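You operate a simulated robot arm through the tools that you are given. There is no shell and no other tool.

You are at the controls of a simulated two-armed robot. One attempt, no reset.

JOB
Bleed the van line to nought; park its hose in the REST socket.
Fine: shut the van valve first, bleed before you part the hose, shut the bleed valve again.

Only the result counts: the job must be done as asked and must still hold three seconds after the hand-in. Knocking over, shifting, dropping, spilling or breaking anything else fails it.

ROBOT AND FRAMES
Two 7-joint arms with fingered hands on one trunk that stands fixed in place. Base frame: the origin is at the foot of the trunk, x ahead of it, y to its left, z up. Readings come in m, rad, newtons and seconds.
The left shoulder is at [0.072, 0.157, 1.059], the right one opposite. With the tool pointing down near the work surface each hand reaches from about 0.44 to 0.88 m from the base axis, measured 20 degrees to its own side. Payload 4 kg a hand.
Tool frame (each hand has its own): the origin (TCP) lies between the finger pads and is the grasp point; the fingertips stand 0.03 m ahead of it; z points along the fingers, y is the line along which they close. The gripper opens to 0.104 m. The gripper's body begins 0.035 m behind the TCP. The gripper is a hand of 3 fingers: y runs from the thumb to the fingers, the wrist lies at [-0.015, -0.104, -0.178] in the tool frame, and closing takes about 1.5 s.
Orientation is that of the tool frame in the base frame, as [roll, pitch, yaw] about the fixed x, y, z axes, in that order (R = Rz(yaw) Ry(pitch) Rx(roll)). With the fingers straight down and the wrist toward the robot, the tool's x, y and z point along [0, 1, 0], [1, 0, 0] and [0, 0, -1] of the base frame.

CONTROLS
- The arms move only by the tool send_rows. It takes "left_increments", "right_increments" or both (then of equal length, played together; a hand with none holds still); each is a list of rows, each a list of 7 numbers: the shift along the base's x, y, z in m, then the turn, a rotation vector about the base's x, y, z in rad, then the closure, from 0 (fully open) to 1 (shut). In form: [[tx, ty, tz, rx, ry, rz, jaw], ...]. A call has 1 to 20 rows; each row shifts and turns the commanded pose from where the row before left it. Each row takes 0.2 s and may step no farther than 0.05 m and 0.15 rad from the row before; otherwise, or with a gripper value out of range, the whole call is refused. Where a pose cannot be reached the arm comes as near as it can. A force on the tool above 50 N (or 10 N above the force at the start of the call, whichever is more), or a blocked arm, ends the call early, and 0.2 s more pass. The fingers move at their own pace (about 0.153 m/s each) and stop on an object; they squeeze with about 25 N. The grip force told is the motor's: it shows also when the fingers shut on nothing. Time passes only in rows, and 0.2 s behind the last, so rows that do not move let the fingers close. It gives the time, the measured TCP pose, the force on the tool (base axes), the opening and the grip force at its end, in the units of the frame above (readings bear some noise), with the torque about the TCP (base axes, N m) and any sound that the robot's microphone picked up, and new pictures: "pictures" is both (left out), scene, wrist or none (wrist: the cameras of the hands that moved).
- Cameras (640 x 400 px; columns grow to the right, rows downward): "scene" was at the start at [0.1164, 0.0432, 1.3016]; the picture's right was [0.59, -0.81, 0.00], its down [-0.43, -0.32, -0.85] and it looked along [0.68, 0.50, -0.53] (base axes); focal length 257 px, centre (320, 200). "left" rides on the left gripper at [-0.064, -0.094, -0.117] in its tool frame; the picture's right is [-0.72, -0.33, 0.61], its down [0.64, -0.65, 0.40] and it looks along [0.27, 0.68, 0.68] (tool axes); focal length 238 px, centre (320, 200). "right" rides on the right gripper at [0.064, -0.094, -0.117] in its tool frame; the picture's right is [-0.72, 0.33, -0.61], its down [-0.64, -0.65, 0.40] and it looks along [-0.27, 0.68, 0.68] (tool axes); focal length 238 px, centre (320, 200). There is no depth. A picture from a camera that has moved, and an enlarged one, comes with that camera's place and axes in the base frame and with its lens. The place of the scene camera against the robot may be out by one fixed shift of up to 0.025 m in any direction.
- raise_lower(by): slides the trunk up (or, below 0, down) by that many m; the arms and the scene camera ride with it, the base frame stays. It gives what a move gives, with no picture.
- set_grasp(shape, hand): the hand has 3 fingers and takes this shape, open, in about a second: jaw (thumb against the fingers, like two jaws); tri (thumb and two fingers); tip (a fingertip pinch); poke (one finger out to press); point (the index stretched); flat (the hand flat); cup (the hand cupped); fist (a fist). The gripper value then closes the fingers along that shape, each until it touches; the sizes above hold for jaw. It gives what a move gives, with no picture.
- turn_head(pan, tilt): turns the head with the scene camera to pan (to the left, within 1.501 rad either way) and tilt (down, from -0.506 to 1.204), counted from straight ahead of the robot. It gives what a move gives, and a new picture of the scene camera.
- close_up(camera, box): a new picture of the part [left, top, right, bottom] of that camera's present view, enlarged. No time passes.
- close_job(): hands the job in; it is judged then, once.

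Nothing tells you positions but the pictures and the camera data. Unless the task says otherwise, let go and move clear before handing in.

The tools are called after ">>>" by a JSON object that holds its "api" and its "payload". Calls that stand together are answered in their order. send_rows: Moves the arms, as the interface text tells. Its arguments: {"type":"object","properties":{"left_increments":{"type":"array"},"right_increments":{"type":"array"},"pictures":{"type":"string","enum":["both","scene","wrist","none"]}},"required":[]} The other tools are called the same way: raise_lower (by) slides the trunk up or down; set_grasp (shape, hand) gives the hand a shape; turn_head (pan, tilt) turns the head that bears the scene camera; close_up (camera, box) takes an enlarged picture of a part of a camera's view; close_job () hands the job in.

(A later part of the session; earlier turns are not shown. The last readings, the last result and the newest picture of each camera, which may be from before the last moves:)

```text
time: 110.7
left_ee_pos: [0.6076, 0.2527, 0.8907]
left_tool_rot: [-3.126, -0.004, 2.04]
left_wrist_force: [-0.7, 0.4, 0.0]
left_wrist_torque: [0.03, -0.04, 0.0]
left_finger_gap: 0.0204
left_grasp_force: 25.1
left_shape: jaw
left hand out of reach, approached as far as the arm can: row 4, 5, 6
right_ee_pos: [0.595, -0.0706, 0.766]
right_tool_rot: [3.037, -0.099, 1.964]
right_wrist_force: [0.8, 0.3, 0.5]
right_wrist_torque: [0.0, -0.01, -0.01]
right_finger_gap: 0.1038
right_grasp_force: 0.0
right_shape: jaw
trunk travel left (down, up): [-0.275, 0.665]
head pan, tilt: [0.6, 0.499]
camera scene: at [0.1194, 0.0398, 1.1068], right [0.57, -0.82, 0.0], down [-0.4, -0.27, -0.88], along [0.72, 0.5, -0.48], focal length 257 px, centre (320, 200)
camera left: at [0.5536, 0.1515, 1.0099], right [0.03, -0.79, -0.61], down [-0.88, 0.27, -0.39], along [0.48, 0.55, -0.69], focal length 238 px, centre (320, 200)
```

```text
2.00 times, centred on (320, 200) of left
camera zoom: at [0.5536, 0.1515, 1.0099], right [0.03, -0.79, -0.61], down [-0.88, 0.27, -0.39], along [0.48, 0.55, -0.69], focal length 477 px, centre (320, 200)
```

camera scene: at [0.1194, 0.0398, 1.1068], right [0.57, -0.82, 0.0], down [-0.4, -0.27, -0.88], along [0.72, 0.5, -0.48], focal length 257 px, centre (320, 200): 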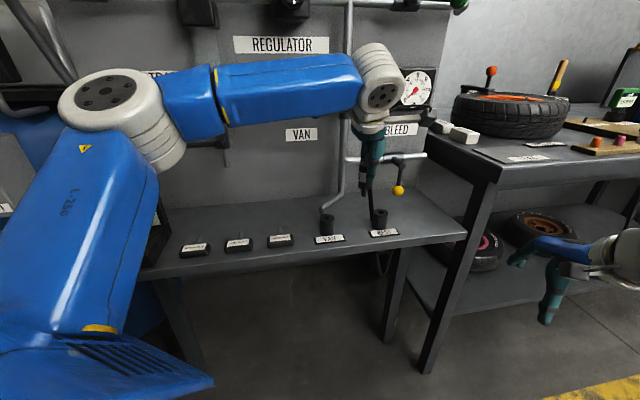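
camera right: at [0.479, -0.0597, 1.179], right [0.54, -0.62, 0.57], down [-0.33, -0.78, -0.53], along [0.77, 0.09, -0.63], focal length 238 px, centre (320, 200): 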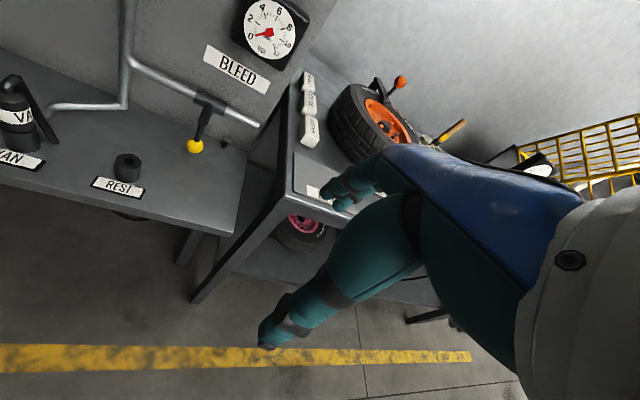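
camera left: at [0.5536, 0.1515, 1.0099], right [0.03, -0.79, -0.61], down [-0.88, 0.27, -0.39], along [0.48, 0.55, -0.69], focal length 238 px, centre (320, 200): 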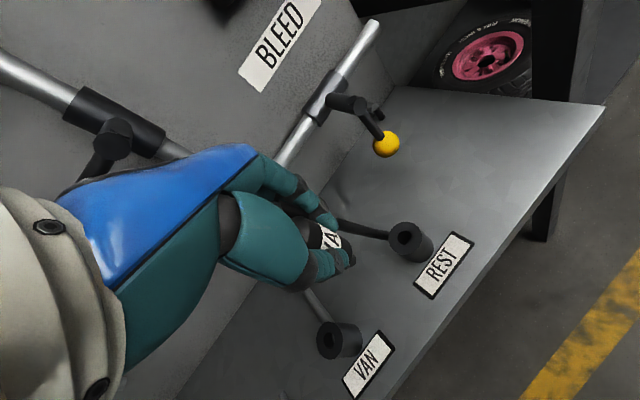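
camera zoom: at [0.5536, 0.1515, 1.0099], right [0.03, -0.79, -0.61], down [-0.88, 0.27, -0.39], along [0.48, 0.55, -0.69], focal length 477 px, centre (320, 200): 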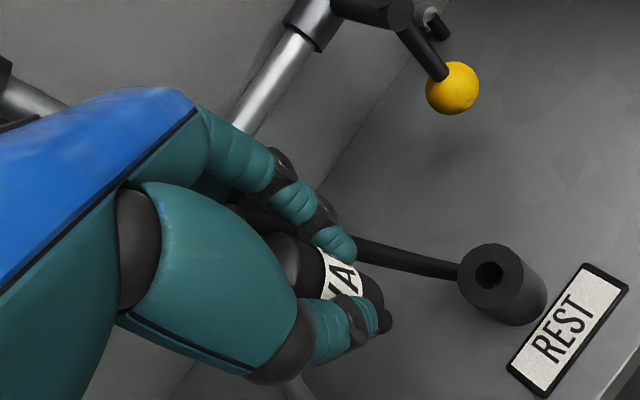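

The hose tail is longer than it looked, since it passed into the shelf, and its end is now beside the REST socket. I'll raise the plug so the tail clears the rim, unwind more yaw, and finish the move. The bore position says I still need about (+0.030, −0.030).

>>> {"api": "send_rows", "payload": {"left_increments": [[-0.004, 0.004, 0.02, 0, 0, 0, 1], [0, 0, 0.025, 0, 0, -0.1, 1], [0.004, -0.004, 0, 0, 0, -0.13, 1], [0.01, -0.01, 0, 0, 0, -0.13, 1], [0.01, -0.01, 0, 0, 0, 0, 1], [0.01, -0.01, 0, 0, 0, 0, 1], [0, 0, 0, 0, 0, 0, 1]]}}

>>> {"api": "close_up", "payload": {"camera": "scene", "box": [310, 130, 430, 250]}}

>>> {"api": "close_up", "payload": {"camera": "left", "box": [260, 170, 500, 370]}}

```text
time: 112.2
left_ee_pos: [0.6221, 0.2437, 0.9355]
left_tool_rot: [-3.125, -0.005, 1.681]
left_wrist_force: [-0.6, 0.5, 0.1]
left_wrist_torque: [-0.02, -0.03, -0.02]
left_finger_gap: 0.0208
left_grasp_force: 24.8
left_shape: jaw
left hand out of reach, approached as far as the arm can: row 5, 6
right_ee_pos: [0.5967, -0.068, 0.7667]
right_tool_rot: [3.035, -0.097, 1.963]
right_wrist_force: [-0.1, 0.6, 0.1]
right_wrist_torque: [-0.03, -0.03, -0.01]
right_finger_gap: 0.1041
right_grasp_force: 0.1
right_shape: jaw
trunk travel left (down, up): [-0.275, 0.665]
head pan, tilt: [0.6, 0.499]
camera scene: at [0.1194, 0.0398, 1.1068], right [0.57, -0.82, 0.0], down [-0.4, -0.27, -0.88], along [0.72, 0.5, -0.48], focal length 257 px, centre (320, 200)
camera left: at [0.5365, 0.1684, 1.0534], right [-0.25, -0.75, -0.61], down [-0.73, 0.57, -0.39], along [0.64, 0.34, -0.69], focal length 238 px, centre (320, 200)
```

scene: 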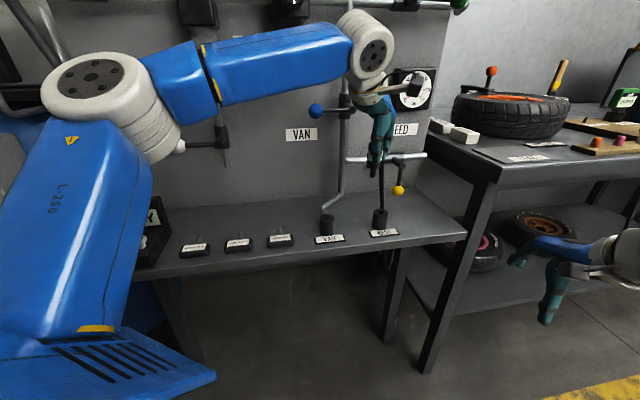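
left: 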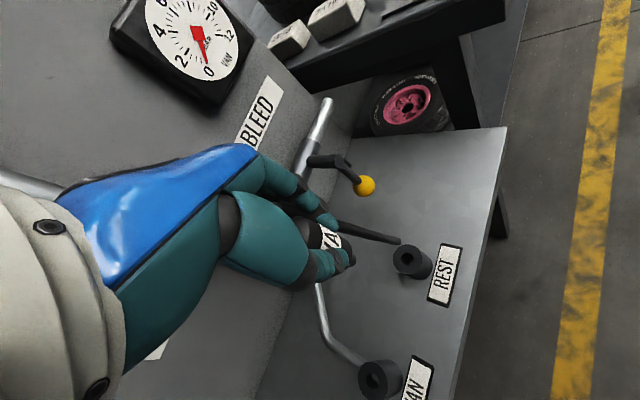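

```text
3.33 times, centred on (370, 190) of scene
camera zoom: at [0.1194, 0.0398, 1.1068], right [0.57, -0.82, 0.0], down [-0.4, -0.27, -0.88], along [0.72, 0.5, -0.48], focal length 856 px, centre (153, 233)
```

zoom: 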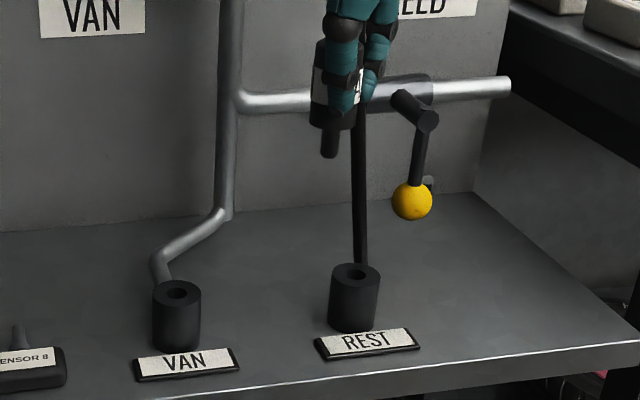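

```text
2.00 times, centred on (380, 270) of left
camera zoom: at [0.5365, 0.1684, 1.0534], right [-0.25, -0.75, -0.61], down [-0.73, 0.57, -0.39], along [0.64, 0.34, -0.69], focal length 477 px, centre (200, 60)
```

zoom: 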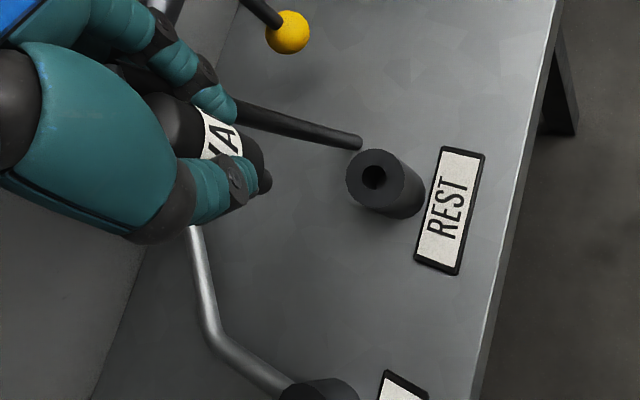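

With little yaw left, the limit is now the wrist bending down with the trunk this low. I'll back the hand away from the panel, raise the trunk 0.2 m, and lower the hand again.

>>> {"api": "send_rows", "payload": {"left_increments": [[-0.02, -0.02, 0, 0, 0, 0, 1], [-0.02, -0.02, 0, 0, 0, 0, 1], [0, 0, 0, 0, 0, 0, 1]], "pictures": "none"}}

>>> {"api": "raise_lower", "payload": {"by": 0.2}}

>>> {"api": "send_rows", "payload": {"left_increments": [[0, 0, -0.04, 0, 0, 0, 1], [0, 0, -0.04, 0, 0, 0, 1], [0, 0, -0.04, 0, 0, 0, 1], [0, 0, -0.04, 0, 0, 0, 1], [0, 0, -0.03, 0, 0, 0, 1], [0, 0, 0, 0, 0, 0, 1]], "pictures": "wrist"}}

>>> {"api": "turn_head", "payload": {"pan": 0.55, "tilt": 0.7}}

```text
time: 113.0
left_ee_pos: [0.5812, 0.2031, 0.9344]
left_tool_rot: [-3.126, -0.006, 1.683]
left_wrist_force: [-0.1, -0.1, -0.7]
left_wrist_torque: [0.02, 0.0, 0.04]
left_finger_gap: 0.0205
left_grasp_force: 24.5
left_shape: jaw
right_ee_pos: [0.5965, -0.0682, 0.7654]
right_tool_rot: [3.038, -0.099, 1.963]
right_wrist_force: [-0.7, -0.2, -0.5]
right_wrist_torque: [0.03, 0.01, 0.01]
right_finger_gap: 0.1039
right_grasp_force: 0.3
right_shape: jaw
trunk travel left (down, up): [-0.275, 0.665]
head pan, tilt: [0.6, 0.499]
```

```text
time: 115.2
left_ee_pos: [0.5821, 0.2028, 1.1356]
left_tool_rot: [-3.125, -0.004, 1.681]
left_wrist_force: [-0.5, -0.2, -0.6]
left_wrist_torque: [-0.01, -0.01, -0.01]
left_finger_gap: 0.0207
left_grasp_force: 24.7
left_shape: jaw
right_ee_pos: [0.5965, -0.0685, 0.9667]
right_tool_rot: [3.036, -0.096, 1.962]
right_wrist_force: [-0.6, -0.2, 0.3]
right_wrist_torque: [0.01, 0.01, 0.02]
right_finger_gap: 0.1037
right_grasp_force: 0.0
right_shape: jaw
trunk travel left (down, up): [-0.475, 0.465]
head pan, tilt: [0.6, 0.499]
```

```text
time: 116.6
left_ee_pos: [0.5838, 0.2015, 0.946]
left_tool_rot: [-3.128, -0.005, 1.68]
left_wrist_force: [-1.0, -0.3, -0.4]
left_wrist_torque: [-0.01, 0.01, 0.0]
left_finger_gap: 0.0207
left_grasp_force: 24.9
left_shape: jaw
right_ee_pos: [0.5959, -0.0692, 0.9669]
right_tool_rot: [3.037, -0.097, 1.964]
right_wrist_force: [0.1, -0.5, 0.7]
right_wrist_torque: [0.03, 0.0, 0.01]
right_finger_gap: 0.1041
right_grasp_force: 0.0
right_shape: jaw
trunk travel left (down, up): [-0.475, 0.465]
head pan, tilt: [0.6, 0.499]
camera left: at [0.4985, 0.1256, 1.064], right [-0.25, -0.75, -0.61], down [-0.73, 0.57, -0.39], along [0.64, 0.34, -0.69], focal length 238 px, centre (320, 200)
```

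left: 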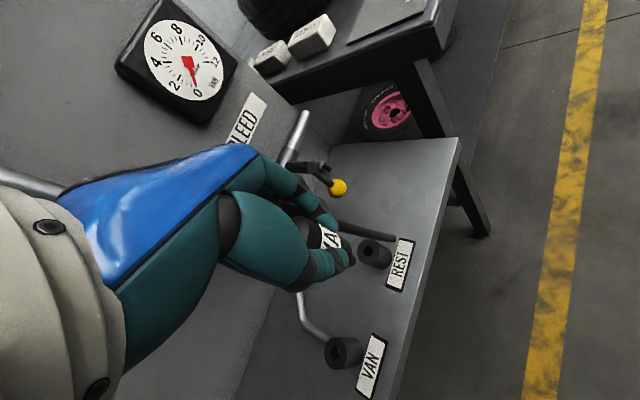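

```text
time: 117.3
left_ee_pos: [0.583, 0.2019, 0.9466]
left_tool_rot: [-3.126, -0.005, 1.68]
left_wrist_force: [0.4, -0.4, -0.7]
left_wrist_torque: [-0.02, -0.01, 0.01]
left_finger_gap: 0.0207
left_grasp_force: 25.1
left_shape: jaw
right_ee_pos: [0.5957, -0.0684, 0.9655]
right_tool_rot: [3.038, -0.097, 1.962]
right_wrist_force: [-0.4, -0.6, -1.0]
right_wrist_torque: [0.0, 0.0, -0.02]
right_finger_gap: 0.1039
right_grasp_force: 0.1
right_shape: jaw
trunk travel left (down, up): [-0.475, 0.465]
head pan, tilt: [0.55, 0.7]
camera scene: at [0.1171, 0.0329, 1.2892], right [0.52, -0.85, 0.0], down [-0.55, -0.34, -0.76], along [0.65, 0.4, -0.65], focal length 257 px, centre (320, 200)
```

scene: 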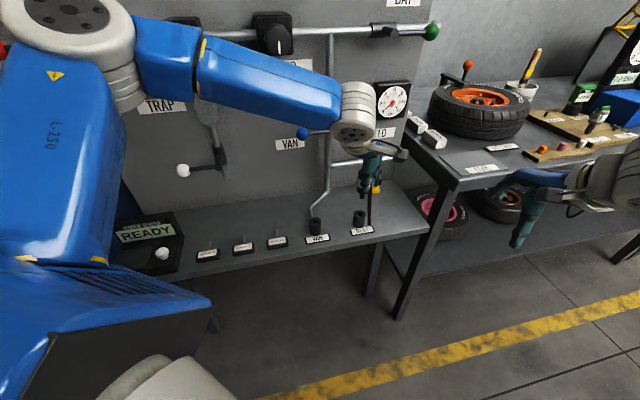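

Tracking is good again. I'll move above REST at the same height and check the bore's pixel position.

>>> {"api": "send_rows", "payload": {"left_increments": [[0.018, 0.007, 0, 0, 0, 0, 1], [0.018, 0.007, 0, 0, 0, 0, 1], [0.018, 0.006, 0, 0, 0, 0, 1], [0, 0, 0, 0, 0, 0, 1]], "pictures": "wrist"}}

>>> {"api": "close_up", "payload": {"camera": "left", "box": [260, 170, 500, 370]}}

>>> {"api": "close_up", "payload": {"camera": "scene", "box": [310, 130, 430, 250]}}

```text
time: 118.3
left_ee_pos: [0.6197, 0.2355, 0.9508]
left_tool_rot: [-3.128, -0.004, 1.679]
left_wrist_force: [-0.5, 0.1, -0.9]
left_wrist_torque: [-0.04, 0.01, 0.02]
left_finger_gap: 0.0205
left_grasp_force: 25.2
left_shape: jaw
left hand out of reach, approached as far as the arm can: row 2, 3
right_ee_pos: [0.5985, -0.0677, 0.966]
right_tool_rot: [3.037, -0.097, 1.963]
right_wrist_force: [0.6, 0.4, 0.0]
right_wrist_torque: [-0.01, -0.03, 0.03]
right_finger_gap: 0.1038
right_grasp_force: 0.2
right_shape: jaw
trunk travel left (down, up): [-0.475, 0.465]
head pan, tilt: [0.55, 0.7]
camera left: at [0.5344, 0.1605, 1.0683], right [-0.25, -0.75, -0.61], down [-0.73, 0.57, -0.39], along [0.64, 0.34, -0.69], focal length 238 px, centre (320, 200)
```

left: 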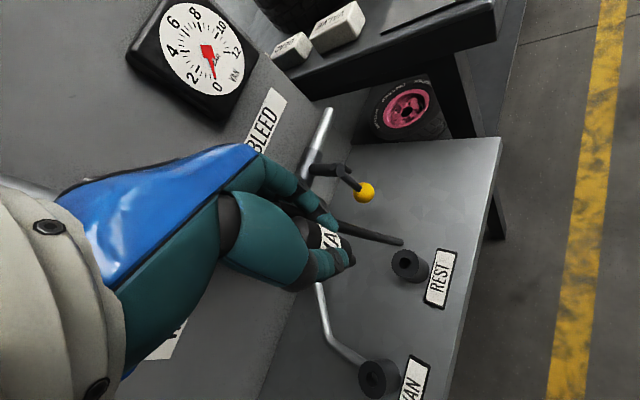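

```text
2.00 times, centred on (380, 270) of left
camera zoom: at [0.5344, 0.1605, 1.0683], right [-0.25, -0.75, -0.61], down [-0.73, 0.57, -0.39], along [0.64, 0.34, -0.69], focal length 477 px, centre (200, 60)
```

zoom: 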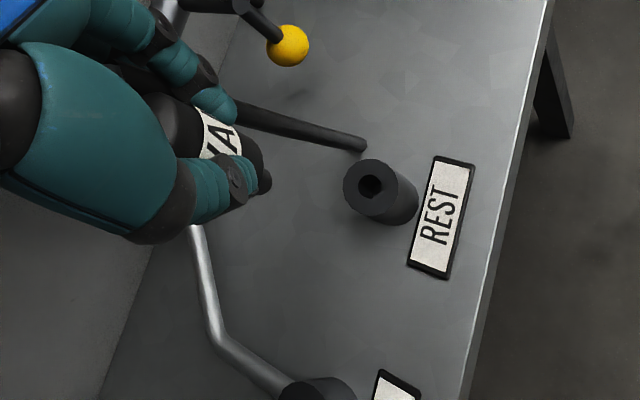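

```text
3.33 times, centred on (370, 190) of scene
camera zoom: at [0.1173, 0.033, 1.2891], right [0.52, -0.85, 0.0], down [-0.55, -0.34, -0.76], along [0.65, 0.4, -0.65], focal length 856 px, centre (153, 233)
```

zoom: 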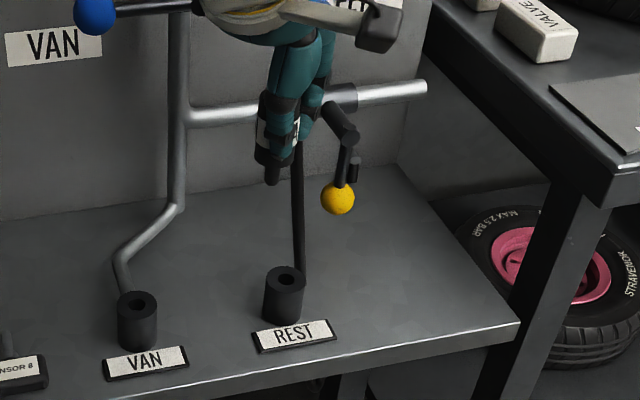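

It still stops short. The forearm comes in from the left, so a more negative hand yaw should suit it. I'll unwind about 0.45 rad more and continue toward REST.

>>> {"api": "send_rows", "payload": {"left_increments": [[0, 0, 0, 0, 0, -0.15, 1], [0, 0, 0, 0, 0, -0.15, 1], [0.004, -0.003, 0, 0, 0, -0.15, 1], [0.007, -0.005, 0, 0, 0, 0, 1], [0.007, -0.005, -0.004, 0, 0, 0, 1], [0, 0, 0, 0, 0, 0, 1]], "pictures": "wrist"}}

>>> {"api": "close_up", "payload": {"camera": "left", "box": [260, 170, 500, 370]}}

>>> {"api": "close_up", "payload": {"camera": "scene", "box": [310, 130, 430, 250]}}

```text
time: 119.8
left_ee_pos: [0.6306, 0.2273, 0.9515]
left_tool_rot: [-3.128, -0.002, 1.23]
left_wrist_force: [-0.1, -0.3, 0.1]
left_wrist_torque: [-0.02, 0.0, 0.02]
left_finger_gap: 0.0204
left_grasp_force: 25.3
left_shape: jaw
left hand out of reach, approached as far as the arm can: row 5
right_ee_pos: [0.5968, -0.0685, 0.9663]
right_tool_rot: [3.036, -0.097, 1.963]
right_wrist_force: [0.6, -0.4, -0.2]
right_wrist_torque: [0.02, -0.02, 0.01]
right_finger_gap: 0.1037
right_grasp_force: 0.2
right_shape: jaw
trunk travel left (down, up): [-0.475, 0.465]
head pan, tilt: [0.55, 0.7]
camera left: at [0.5214, 0.1965, 1.0692], right [-0.55, -0.56, -0.61], down [-0.41, 0.82, -0.39], along [0.73, 0.03, -0.69], focal length 238 px, centre (320, 200)
```

left: 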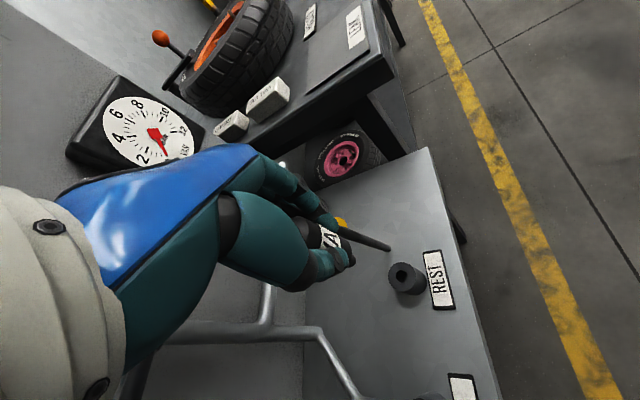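

```text
2.00 times, centred on (380, 270) of left
camera zoom: at [0.5214, 0.1965, 1.0692], right [-0.55, -0.56, -0.61], down [-0.41, 0.82, -0.39], along [0.73, 0.03, -0.69], focal length 477 px, centre (200, 60)
```

zoom: 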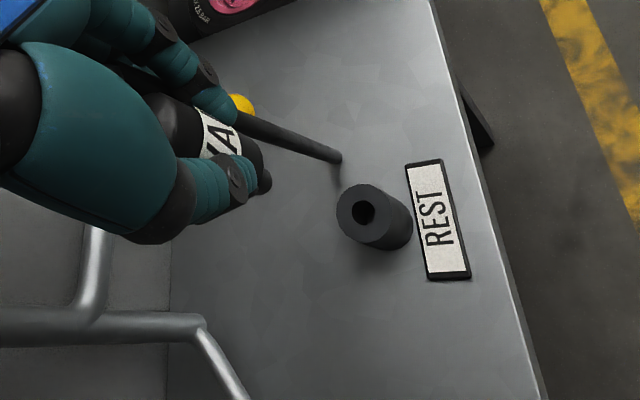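

```text
3.33 times, centred on (370, 190) of scene
camera zoom: at [0.1173, 0.0331, 1.2891], right [0.52, -0.85, 0.0], down [-0.55, -0.34, -0.76], along [0.65, 0.4, -0.65], focal length 856 px, centre (153, 233)
```

zoom: 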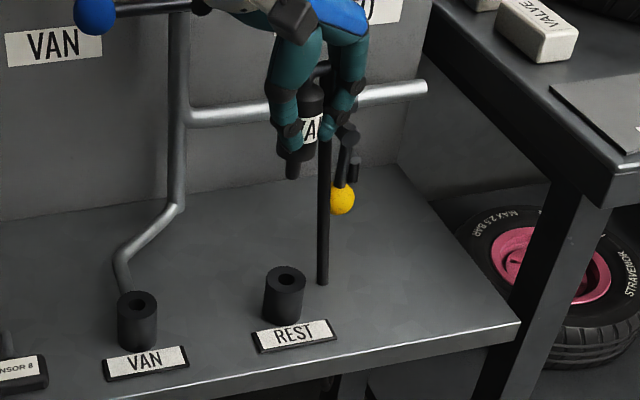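

The alignment is now close: the bore's pixel offset says I need about (0.000, −0.006). I'll make that correction and start down, watching for reach limits.

>>> {"api": "send_rows", "payload": {"left_increments": [[0, -0.003, 0, 0, 0, -0.1, 1], [0.0, -0.003, 0, 0, 0, -0.1, 1], [0, 0, -0.01, 0, 0, 0, 1], [0, 0, -0.01, 0, 0, 0, 1], [0, 0, 0, 0, 0, 0, 1]], "pictures": "none"}}

>>> {"api": "close_up", "payload": {"camera": "left", "box": [260, 170, 500, 370]}}

>>> {"api": "close_up", "payload": {"camera": "scene", "box": [310, 130, 430, 250]}}

```text
time: 121.0
left_ee_pos: [0.6207, 0.2243, 0.9354]
left_tool_rot: [-3.127, -0.003, 1.031]
left_wrist_force: [0.4, 0.4, -0.8]
left_wrist_torque: [0.0, 0.0, -0.01]
left_finger_gap: 0.0203
left_grasp_force: 25.9
left_shape: jaw
left hand out of reach, approached as far as the arm can: row 2, 4
right_ee_pos: [0.596, -0.0683, 0.9681]
right_tool_rot: [3.035, -0.098, 1.965]
right_wrist_force: [0.0, -0.2, 0.0]
right_wrist_torque: [0.04, -0.02, 0.06]
right_finger_gap: 0.104
right_grasp_force: 0.1
right_shape: jaw
trunk travel left (down, up): [-0.475, 0.465]
head pan, tilt: [0.55, 0.7]
```

```text
2.00 times, centred on (380, 270) of left
camera zoom: at [0.5086, 0.2156, 1.054], right [-0.65, -0.44, -0.61], down [-0.23, 0.89, -0.39], along [0.72, -0.11, -0.69], focal length 477 px, centre (200, 60)
```

zoom: 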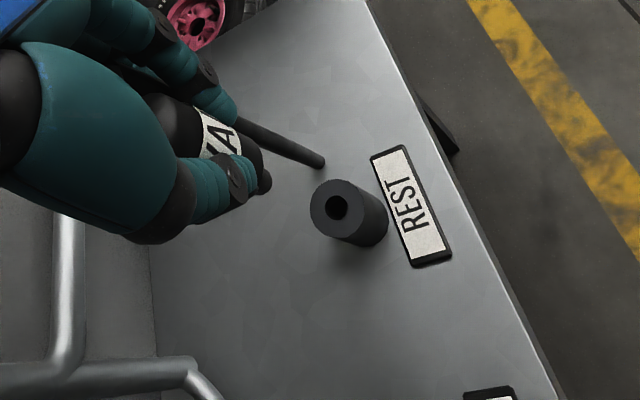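

```text
3.33 times, centred on (370, 190) of scene
camera zoom: at [0.1173, 0.0331, 1.2891], right [0.52, -0.85, 0.0], down [-0.55, -0.34, -0.76], along [0.65, 0.4, -0.65], focal length 856 px, centre (153, 233)
```

zoom: 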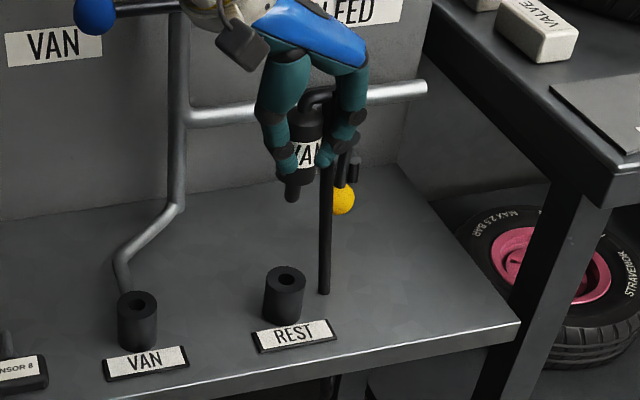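

The reach limit trades x against z here. A better way is to align at a height the arm can hold and let the trunk do the vertical descent, which keeps the joints unchanged. I'll go back up to about z = 0.965 and align.

>>> {"api": "send_rows", "payload": {"left_increments": [[0, 0, 0.015, 0, 0, 0.1, 1], [0.004, 0, 0.015, 0, 0, 0.1, 1], [0.004, -0.001, 0, 0, 0, 0, 1], [0.003, -0.002, 0, 0, 0, 0, 1], [0, 0, 0, 0, 0, 0, 1]], "pictures": "none"}}

>>> {"api": "close_up", "payload": {"camera": "left", "box": [260, 170, 500, 370]}}

```text
time: 122.2
left_ee_pos: [0.6318, 0.2226, 0.9644]
left_tool_rot: [-3.128, -0.004, 1.233]
left_wrist_force: [0.2, 0.1, -1.7]
left_wrist_torque: [-0.03, 0.02, 0.03]
left_finger_gap: 0.0206
left_grasp_force: 25.5
left_shape: jaw
right_ee_pos: [0.5963, -0.0687, 0.9658]
right_tool_rot: [3.037, -0.097, 1.965]
right_wrist_force: [0.6, -0.9, -0.8]
right_wrist_torque: [-0.01, -0.02, 0.02]
right_finger_gap: 0.104
right_grasp_force: 0.2
right_shape: jaw
trunk travel left (down, up): [-0.475, 0.465]
head pan, tilt: [0.55, 0.7]
```

```text
2.00 times, centred on (380, 270) of left
camera zoom: at [0.5223, 0.1914, 1.0826], right [-0.55, -0.56, -0.61], down [-0.41, 0.82, -0.39], along [0.73, 0.03, -0.69], focal length 477 px, centre (200, 60)
```

zoom: 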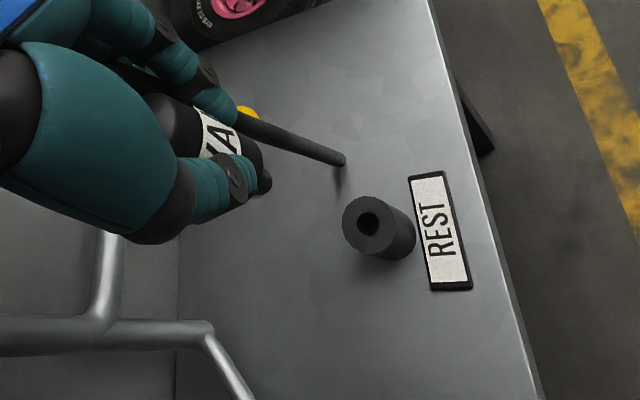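

The bore sits at (370, 222) against a predicted (370, 225), about 1–2 mm off. I'll lower the trunk 5 cm and recheck before the nozzle reaches the socket.

>>> {"api": "raise_lower", "payload": {"by": -0.06}}

>>> {"api": "close_up", "payload": {"camera": "left", "box": [260, 150, 500, 350]}}

>>> {"api": "close_up", "payload": {"camera": "scene", "box": [310, 110, 430, 230]}}

>>> {"api": "close_up", "payload": {"camera": "right", "box": [0, 0, 240, 240]}}

```text
time: 123.2
left_ee_pos: [0.6302, 0.2227, 0.9047]
left_tool_rot: [-3.127, -0.003, 1.233]
left_wrist_force: [-0.4, -0.7, 0.0]
left_wrist_torque: [0.01, 0.01, -0.01]
left_finger_gap: 0.0205
left_grasp_force: 25.2
left_shape: jaw
right_ee_pos: [0.5959, -0.0691, 0.9077]
right_tool_rot: [3.037, -0.098, 1.967]
right_wrist_force: [-0.1, -0.8, -0.7]
right_wrist_torque: [0.02, -0.04, 0.03]
right_finger_gap: 0.1038
right_grasp_force: 0.1
right_shape: jaw
trunk travel left (down, up): [-0.415, 0.525]
head pan, tilt: [0.55, 0.7]
```

```text
2.00 times, centred on (380, 250) of left
camera zoom: at [0.5219, 0.1913, 1.0227], right [-0.55, -0.56, -0.61], down [-0.41, 0.82, -0.39], along [0.73, 0.03, -0.69], focal length 477 px, centre (200, 100)
```

zoom: 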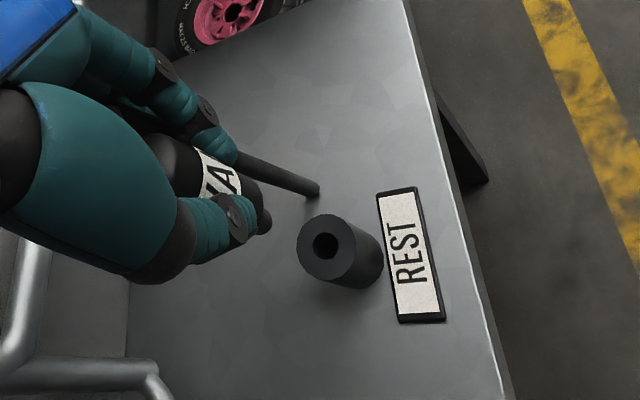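

```text
3.33 times, centred on (370, 170) of scene
camera zoom: at [0.1169, 0.033, 1.2292], right [0.52, -0.85, 0.0], down [-0.55, -0.34, -0.76], along [0.65, 0.4, -0.65], focal length 856 px, centre (153, 300)
```

zoom: 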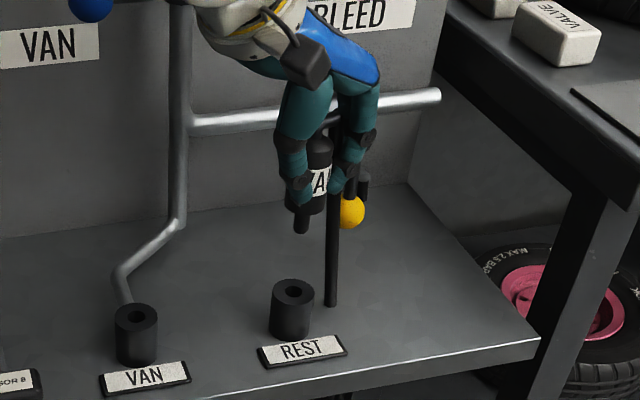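

```text
1.67 times, centred on (120, 120) of right
camera zoom: at [0.4782, -0.0603, 1.0196], right [0.54, -0.62, 0.57], down [-0.33, -0.78, -0.53], along [0.77, 0.1, -0.63], focal length 397 px, centre (653, 333)
```

zoom: 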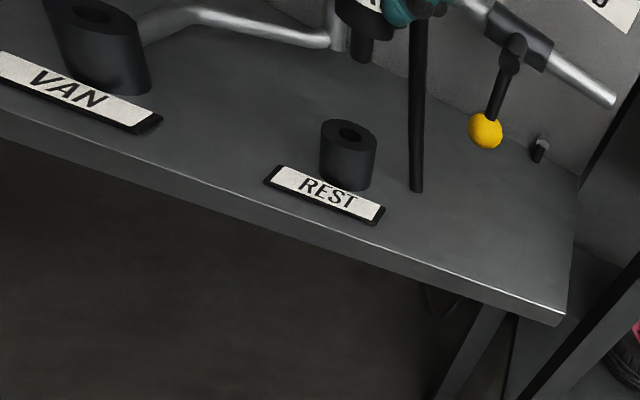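

Still aligned within about 1.5 mm. In the scene view the plug might be leaning slightly, so I'll look closer before inserting.

>>> {"api": "close_up", "payload": {"camera": "scene", "box": [345, 130, 405, 220]}}

>>> {"api": "close_up", "payload": {"camera": "right", "box": [90, 0, 210, 120]}}

```text
4.44 times, centred on (375, 175) of scene
camera zoom: at [0.1169, 0.033, 1.2292], right [0.52, -0.85, 0.0], down [-0.55, -0.34, -0.76], along [0.65, 0.4, -0.65], focal length 1141 px, centre (76, 311)
```

zoom: 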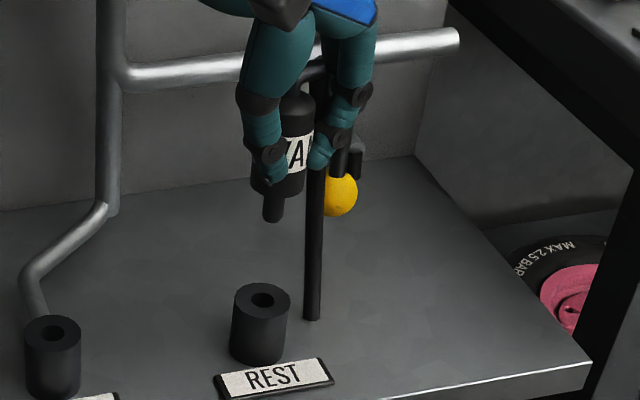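

```text
3.33 times, centred on (150, 60) of right
camera zoom: at [0.4782, -0.0603, 1.0196], right [0.54, -0.62, 0.57], down [-0.33, -0.78, -0.53], along [0.77, 0.1, -0.63], focal length 794 px, centre (887, 667)
```

zoom: 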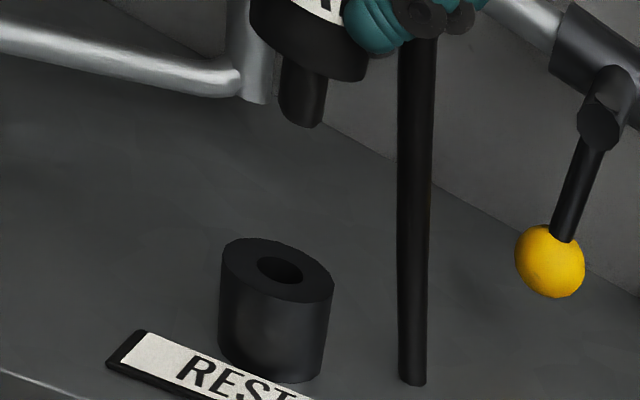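

Both side views agree: extending the nozzle straight down lands on the bore. I'll lower the trunk further to just above the socket.

>>> {"api": "raise_lower", "payload": {"by": -0.045}}

>>> {"api": "close_up", "payload": {"camera": "scene", "box": [345, 110, 405, 200]}}

>>> {"api": "close_up", "payload": {"camera": "right", "box": [90, 0, 210, 120]}}

>>> {"api": "close_up", "payload": {"camera": "left", "box": [240, 150, 440, 320]}}

```text
time: 124.0
left_ee_pos: [0.631, 0.2226, 0.8599]
left_tool_rot: [-3.126, -0.003, 1.231]
left_wrist_force: [-1.4, 0.1, -1.2]
left_wrist_torque: [0.01, -0.02, 0.0]
left_finger_gap: 0.0206
left_grasp_force: 24.7
left_shape: jaw
right_ee_pos: [0.5958, -0.0686, 0.8623]
right_tool_rot: [3.035, -0.098, 1.966]
right_wrist_force: [0.1, -1.4, -0.3]
right_wrist_torque: [0.0, -0.03, 0.02]
right_finger_gap: 0.1041
right_grasp_force: 0.1
right_shape: jaw
trunk travel left (down, up): [-0.37, 0.57]
head pan, tilt: [0.55, 0.7]
```

```text
4.44 times, centred on (375, 155) of scene
camera zoom: at [0.1167, 0.0329, 1.1842], right [0.52, -0.85, 0.0], down [-0.55, -0.34, -0.76], along [0.65, 0.4, -0.65], focal length 1141 px, centre (76, 400)
```

zoom: 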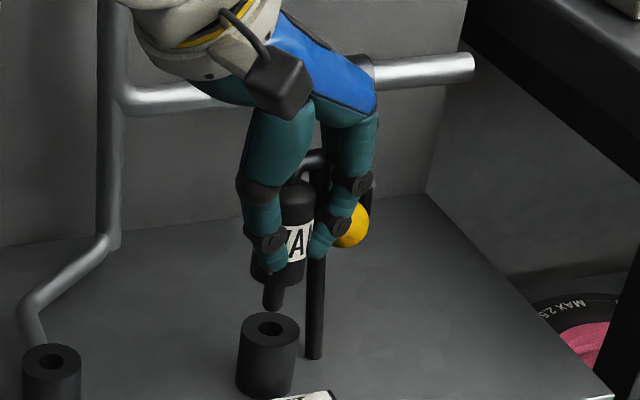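

```text
3.33 times, centred on (150, 60) of right
camera zoom: at [0.4781, -0.0603, 0.9746], right [0.54, -0.62, 0.57], down [-0.33, -0.78, -0.53], along [0.77, 0.1, -0.63], focal length 794 px, centre (887, 667)
```

zoom: 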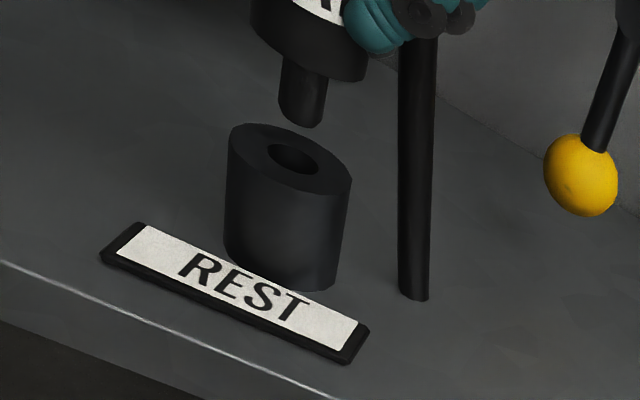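

```text
2.35 times, centred on (340, 235) of left
camera zoom: at [0.5218, 0.1913, 0.9777], right [-0.55, -0.56, -0.61], down [-0.41, 0.82, -0.39], along [0.73, 0.03, -0.69], focal length 561 px, centre (273, 118)
```

zoom: 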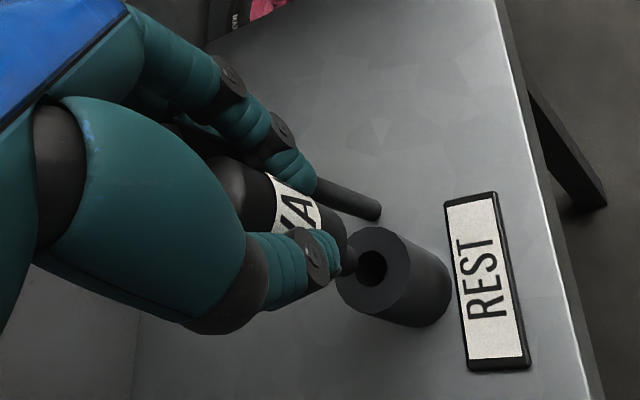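

The nozzle tip is directly above the bore in both views, with about 2 mm radial clearance. I'll lower slowly into the socket, watching the force.

>>> {"api": "raise_lower", "payload": {"by": -0.015}}

>>> {"api": "close_up", "payload": {"camera": "right", "box": [90, 0, 210, 120]}}

>>> {"api": "close_up", "payload": {"camera": "scene", "box": [345, 110, 405, 200]}}

```text
time: 124.7
left_ee_pos: [0.6304, 0.2218, 0.8467]
left_tool_rot: [-3.129, -0.006, 1.233]
left_wrist_force: [0.1, -0.2, 4.3]
left_wrist_torque: [-0.03, -0.08, 0.0]
left_finger_gap: 0.0208
left_grasp_force: 24.6
left_shape: jaw
right_ee_pos: [0.5952, -0.0692, 0.8479]
right_tool_rot: [3.036, -0.098, 1.961]
right_wrist_force: [-0.2, 0.3, -0.4]
right_wrist_torque: [0.0, 0.01, 0.02]
right_finger_gap: 0.1037
right_grasp_force: 0.0
right_shape: jaw
trunk travel left (down, up): [-0.355, 0.585]
head pan, tilt: [0.55, 0.7]
```

```text
3.33 times, centred on (150, 60) of right
camera zoom: at [0.4776, -0.0609, 0.9598], right [0.54, -0.62, 0.57], down [-0.33, -0.78, -0.53], along [0.77, 0.1, -0.63], focal length 794 px, centre (887, 667)
```

zoom: 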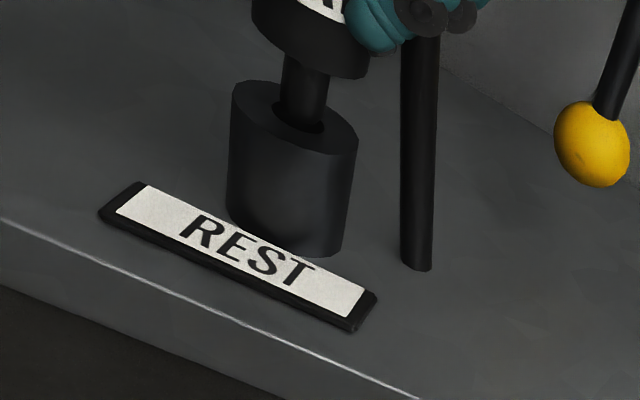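

```text
4.44 times, centred on (375, 155) of scene
camera zoom: at [0.1157, 0.0323, 1.1693], right [0.52, -0.85, 0.0], down [-0.55, -0.34, -0.76], along [0.65, 0.4, -0.65], focal length 1141 px, centre (76, 400)
```

zoom: 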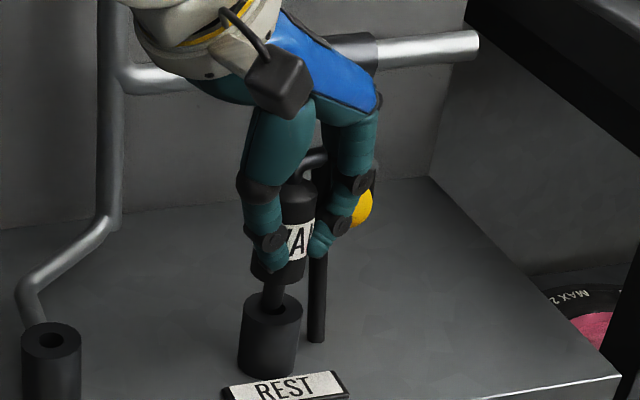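

There is a light 4 N contact as the nozzle reaches the bore. I'll go a little further and see whether it slides in.

>>> {"api": "raise_lower", "payload": {"by": -0.006}}

>>> {"api": "close_up", "payload": {"camera": "right", "box": [100, 0, 180, 80]}}

>>> {"api": "close_up", "payload": {"camera": "left", "box": [280, 180, 400, 290]}}

```text
time: 125.2
left_ee_pos: [0.6298, 0.2197, 0.8437]
left_tool_rot: [-3.135, -0.006, 1.231]
left_wrist_force: [-2.2, -4.2, 18.7]
left_wrist_torque: [-0.03, -0.13, -0.06]
left_finger_gap: 0.0221
left_grasp_force: 24.4
left_shape: jaw
right_ee_pos: [0.5934, -0.0704, 0.8411]
right_tool_rot: [3.032, -0.097, 1.963]
right_wrist_force: [-0.3, -0.5, 0.6]
right_wrist_torque: [0.0, 0.0, 0.02]
right_finger_gap: 0.1039
right_grasp_force: 0.0
right_shape: jaw
trunk travel left (down, up): [-0.349, 0.591]
head pan, tilt: [0.55, 0.7]
```

```text
5.00 times, centred on (140, 40) of right
camera zoom: at [0.4759, -0.0628, 0.9545], right [0.54, -0.62, 0.57], down [-0.33, -0.78, -0.53], along [0.78, 0.1, -0.62], focal length 1192 px, centre (1220, 1000)
```

zoom: 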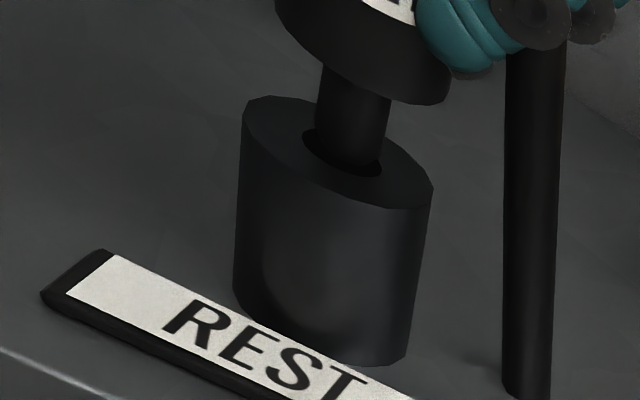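

```text
3.64 times, centred on (340, 235) of left
camera zoom: at [0.5199, 0.188, 0.9606], right [-0.55, -0.56, -0.62], down [-0.4, 0.83, -0.4], along [0.73, 0.03, -0.68], focal length 867 px, centre (247, 73)
```

zoom: 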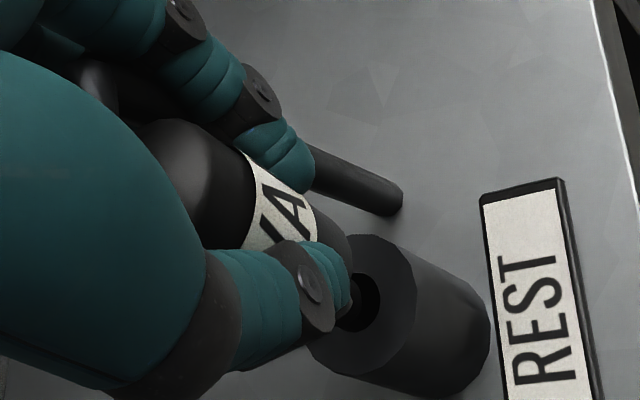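

The force rose to 19 N, so the nozzle is sitting on the rim. I'll look closer from the scene camera to find the direction of the offset before correcting.

>>> {"api": "close_up", "payload": {"camera": "scene", "box": [355, 150, 395, 200]}}

>>> {"api": "close_up", "payload": {"camera": "right", "box": [115, 5, 155, 45]}}

```text
8.00 times, centred on (375, 175) of scene
camera zoom: at [0.1131, 0.0299, 1.164], right [0.52, -0.85, 0.0], down [-0.55, -0.34, -0.77], along [0.65, 0.4, -0.64], focal length 2054 px, centre (-120, 400)
```

zoom: 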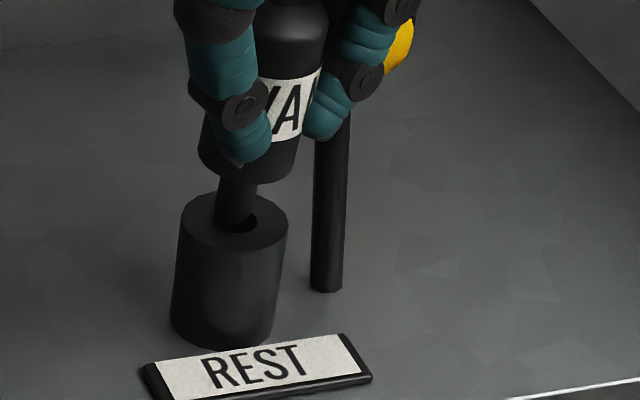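

```text
10.00 times, centred on (135, 25) of right
camera zoom: at [0.4759, -0.0628, 0.9545], right [0.54, -0.62, 0.57], down [-0.33, -0.78, -0.53], along [0.78, 0.1, -0.62], focal length 2384 px, centre (2170, 1950)
```

zoom: 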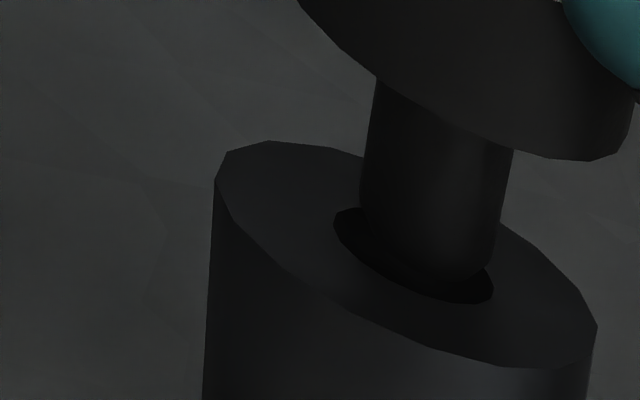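

The nozzle looks nearly centred, and the clearance is only about 1.5 mm, so I'll search gently. I'll ease off the pressure a little, make millimetre-scale lateral moves, and watch for the plug to drop in.

>>> {"api": "raise_lower", "payload": {"by": 0.003}}

>>> {"api": "send_rows", "payload": {"left_increments": [[0.0015, 0, 0, 0, 0, 0, 1], [0, 0, 0, 0, 0, 0, 1]], "pictures": "none"}}

>>> {"api": "send_rows", "payload": {"left_increments": [[0, 0.0015, 0, 0, 0, 0, 1], [0, 0, 0, 0, 0, 0, 1]], "pictures": "none"}}

```text
time: 125.7
left_ee_pos: [0.6289, 0.2191, 0.8437]
left_tool_rot: [-3.129, -0.007, 1.232]
left_wrist_force: [-1.6, -3.7, 16.9]
left_wrist_torque: [-0.09, -0.17, -0.04]
left_finger_gap: 0.022
left_grasp_force: 24.5
left_shape: jaw
right_ee_pos: [0.5942, -0.0687, 0.8448]
right_tool_rot: [3.036, -0.098, 1.963]
right_wrist_force: [0.1, -0.3, 0.1]
right_wrist_torque: [0.01, -0.02, 0.01]
right_finger_gap: 0.1038
right_grasp_force: 0.2
right_shape: jaw
trunk travel left (down, up): [-0.352, 0.588]
head pan, tilt: [0.55, 0.7]
```

```text
time: 126.3
left_ee_pos: [0.6293, 0.2207, 0.8441]
left_tool_rot: [-3.131, -0.009, 1.231]
left_wrist_force: [-1.5, -3.9, 15.8]
left_wrist_torque: [-0.09, -0.13, -0.06]
left_finger_gap: 0.0218
left_grasp_force: 25.2
left_shape: jaw
right_ee_pos: [0.5947, -0.0713, 0.844]
right_tool_rot: [3.034, -0.098, 1.962]
right_wrist_force: [-0.5, 0.6, -0.5]
right_wrist_torque: [-0.02, 0.0, 0.0]
right_finger_gap: 0.1041
right_grasp_force: 0.1
right_shape: jaw
trunk travel left (down, up): [-0.352, 0.588]
head pan, tilt: [0.55, 0.7]
```

```text
time: 126.9
left_ee_pos: [0.63, 0.2205, 0.8446]
left_tool_rot: [-3.131, -0.007, 1.233]
left_wrist_force: [-1.9, -4.9, 17.6]
left_wrist_torque: [-0.1, -0.11, -0.04]
left_finger_gap: 0.0219
left_grasp_force: 24.6
left_shape: jaw
right_ee_pos: [0.5947, -0.0703, 0.8451]
right_tool_rot: [3.034, -0.097, 1.966]
right_wrist_force: [0.3, 0.4, 0.6]
right_wrist_torque: [0.01, -0.02, 0.01]
right_finger_gap: 0.1038
right_grasp_force: 0.2
right_shape: jaw
trunk travel left (down, up): [-0.352, 0.588]
head pan, tilt: [0.55, 0.7]
```

The reaction force and torque suggest the +x/+y side of the nozzle is resting on the rim, so it needs to move toward −x/−y. I'll ease the load and step that way.

>>> {"api": "send_rows", "payload": {"left_increments": [[-0.001, -0.0015, 0.002, 0, 0, 0, 1], [-0.001, -0.0015, 0, 0, 0, 0, 1], [0, 0, 0, 0, 0, 0, 1]], "pictures": "none"}}

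>>> {"api": "send_rows", "payload": {"left_increments": [[-0.001, -0.001, 0, 0, 0, 0, 1], [0, 0, 0, 0, 0, 0, 1]], "pictures": "none"}}

>>> {"api": "close_up", "payload": {"camera": "right", "box": [105, 0, 165, 60]}}

>>> {"api": "close_up", "payload": {"camera": "scene", "box": [355, 150, 395, 200]}}

```text
time: 127.7
left_ee_pos: [0.6291, 0.219, 0.8433]
left_tool_rot: [-3.129, -0.007, 1.23]
left_wrist_force: [0.3, -1.7, 9.3]
left_wrist_torque: [-0.03, -0.12, 0.0]
left_finger_gap: 0.0218
left_grasp_force: 25.6
left_shape: jaw
right_ee_pos: [0.5961, -0.0684, 0.844]
right_tool_rot: [3.035, -0.1, 1.964]
right_wrist_force: [0.0, 0.1, 0.5]
right_wrist_torque: [-0.02, -0.04, 0.01]
right_finger_gap: 0.1039
right_grasp_force: 0.1
right_shape: jaw
trunk travel left (down, up): [-0.352, 0.588]
head pan, tilt: [0.55, 0.7]
```

```text
time: 128.3
left_ee_pos: [0.6294, 0.2193, 0.8438]
left_tool_rot: [-3.128, -0.005, 1.232]
left_wrist_force: [2.1, -0.7, 6.6]
left_wrist_torque: [-0.01, -0.21, 0.0]
left_finger_gap: 0.022
left_grasp_force: 24.9
left_shape: jaw
right_ee_pos: [0.5959, -0.0691, 0.8429]
right_tool_rot: [3.036, -0.098, 1.963]
right_wrist_force: [0.2, 0.2, 0.0]
right_wrist_torque: [-0.02, 0.0, 0.01]
right_finger_gap: 0.104
right_grasp_force: 0.1
right_shape: jaw
trunk travel left (down, up): [-0.352, 0.588]
head pan, tilt: [0.55, 0.7]
```

```text
6.67 times, centred on (135, 30) of right
camera zoom: at [0.4779, -0.061, 0.9565], right [0.54, -0.62, 0.57], down [-0.33, -0.78, -0.53], along [0.77, 0.1, -0.63], focal length 1589 px, centre (1553, 1333)
```

zoom: 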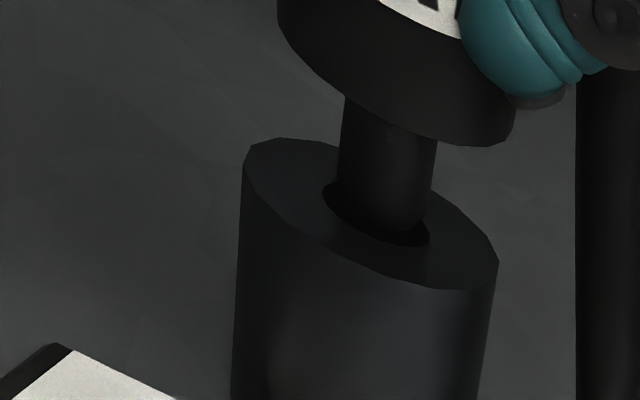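

```text
8.00 times, centred on (375, 175) of scene
camera zoom: at [0.116, 0.0321, 1.1663], right [0.52, -0.85, 0.0], down [-0.55, -0.34, -0.76], along [0.65, 0.4, -0.65], focal length 2054 px, centre (-120, 400)
```

zoom: 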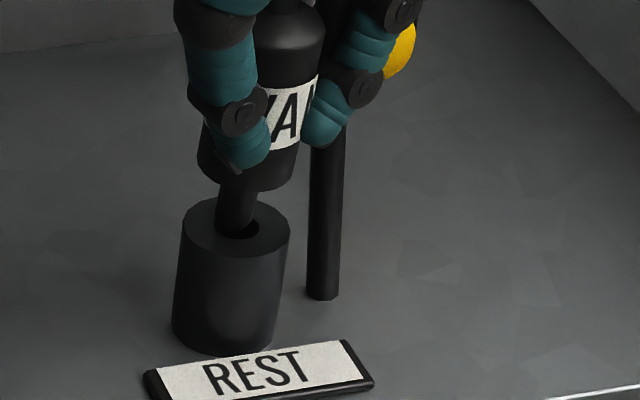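

The plug has pivoted about 6–9° in the grip around the pinch axis, with its bottom toward the wall, and that tilt is what blocks insertion. I'll lift it clear with the trunk and counter-rotate the hand to stand the plug upright.

>>> {"api": "raise_lower", "payload": {"by": 0.025}}

>>> {"api": "close_up", "payload": {"camera": "scene", "box": [345, 120, 405, 200]}}

>>> {"api": "close_up", "payload": {"camera": "right", "box": [90, 0, 190, 90]}}

>>> {"api": "close_up", "payload": {"camera": "left", "box": [240, 150, 440, 320]}}

```text
time: 129.0
left_ee_pos: [0.629, 0.2199, 0.8683]
left_tool_rot: [-3.126, -0.004, 1.23]
left_wrist_force: [0.6, -0.2, 0.0]
left_wrist_torque: [-0.01, 0.0, 0.0]
left_finger_gap: 0.0217
left_grasp_force: 24.7
left_shape: jaw
right_ee_pos: [0.5956, -0.0673, 0.8684]
right_tool_rot: [3.037, -0.098, 1.962]
right_wrist_force: [-1.1, -0.9, 1.0]
right_wrist_torque: [0.02, 0.01, -0.02]
right_finger_gap: 0.1042
right_grasp_force: 0.1
right_shape: jaw
trunk travel left (down, up): [-0.377, 0.563]
head pan, tilt: [0.55, 0.7]
```

```text
5.00 times, centred on (375, 160) of scene
camera zoom: at [0.1172, 0.0328, 1.1911], right [0.52, -0.85, 0.0], down [-0.55, -0.34, -0.76], along [0.65, 0.4, -0.65], focal length 1284 px, centre (45, 400)
```

zoom: 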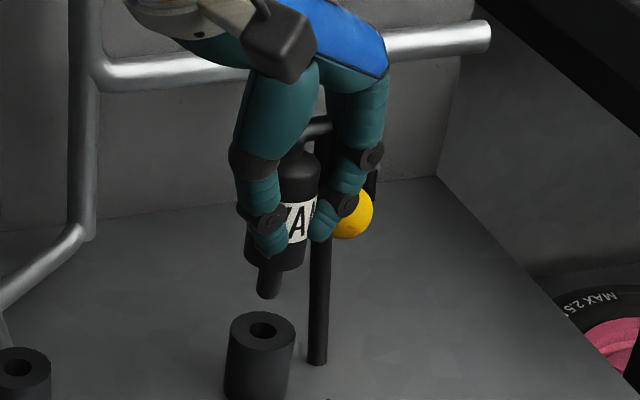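

```text
4.44 times, centred on (140, 45) of right
camera zoom: at [0.4787, -0.0605, 0.9811], right [0.54, -0.62, 0.57], down [-0.33, -0.78, -0.53], along [0.77, 0.1, -0.63], focal length 1059 px, centre (1120, 889)
```

zoom: 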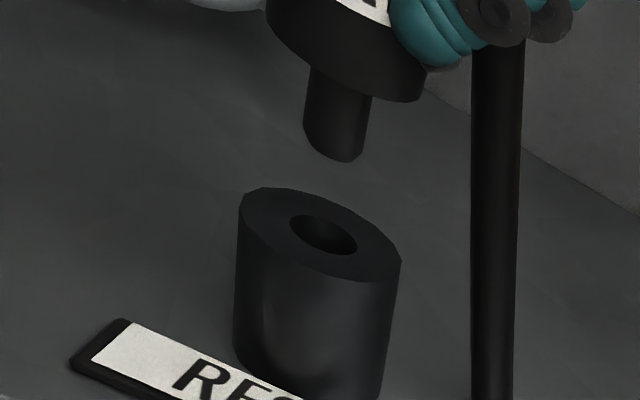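

```text
2.35 times, centred on (340, 235) of left
camera zoom: at [0.5202, 0.1885, 0.9864], right [-0.55, -0.56, -0.61], down [-0.41, 0.82, -0.39], along [0.73, 0.03, -0.69], focal length 561 px, centre (273, 118)
```

zoom: 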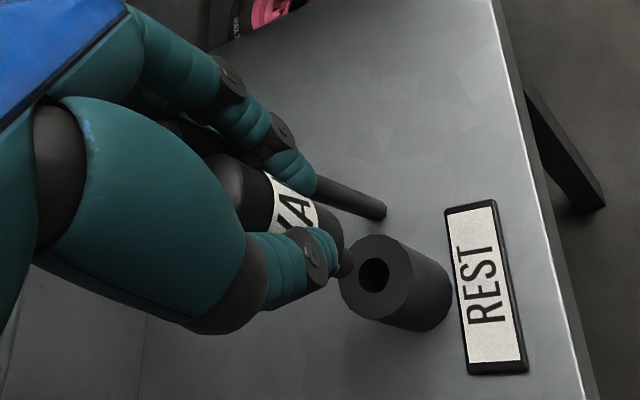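

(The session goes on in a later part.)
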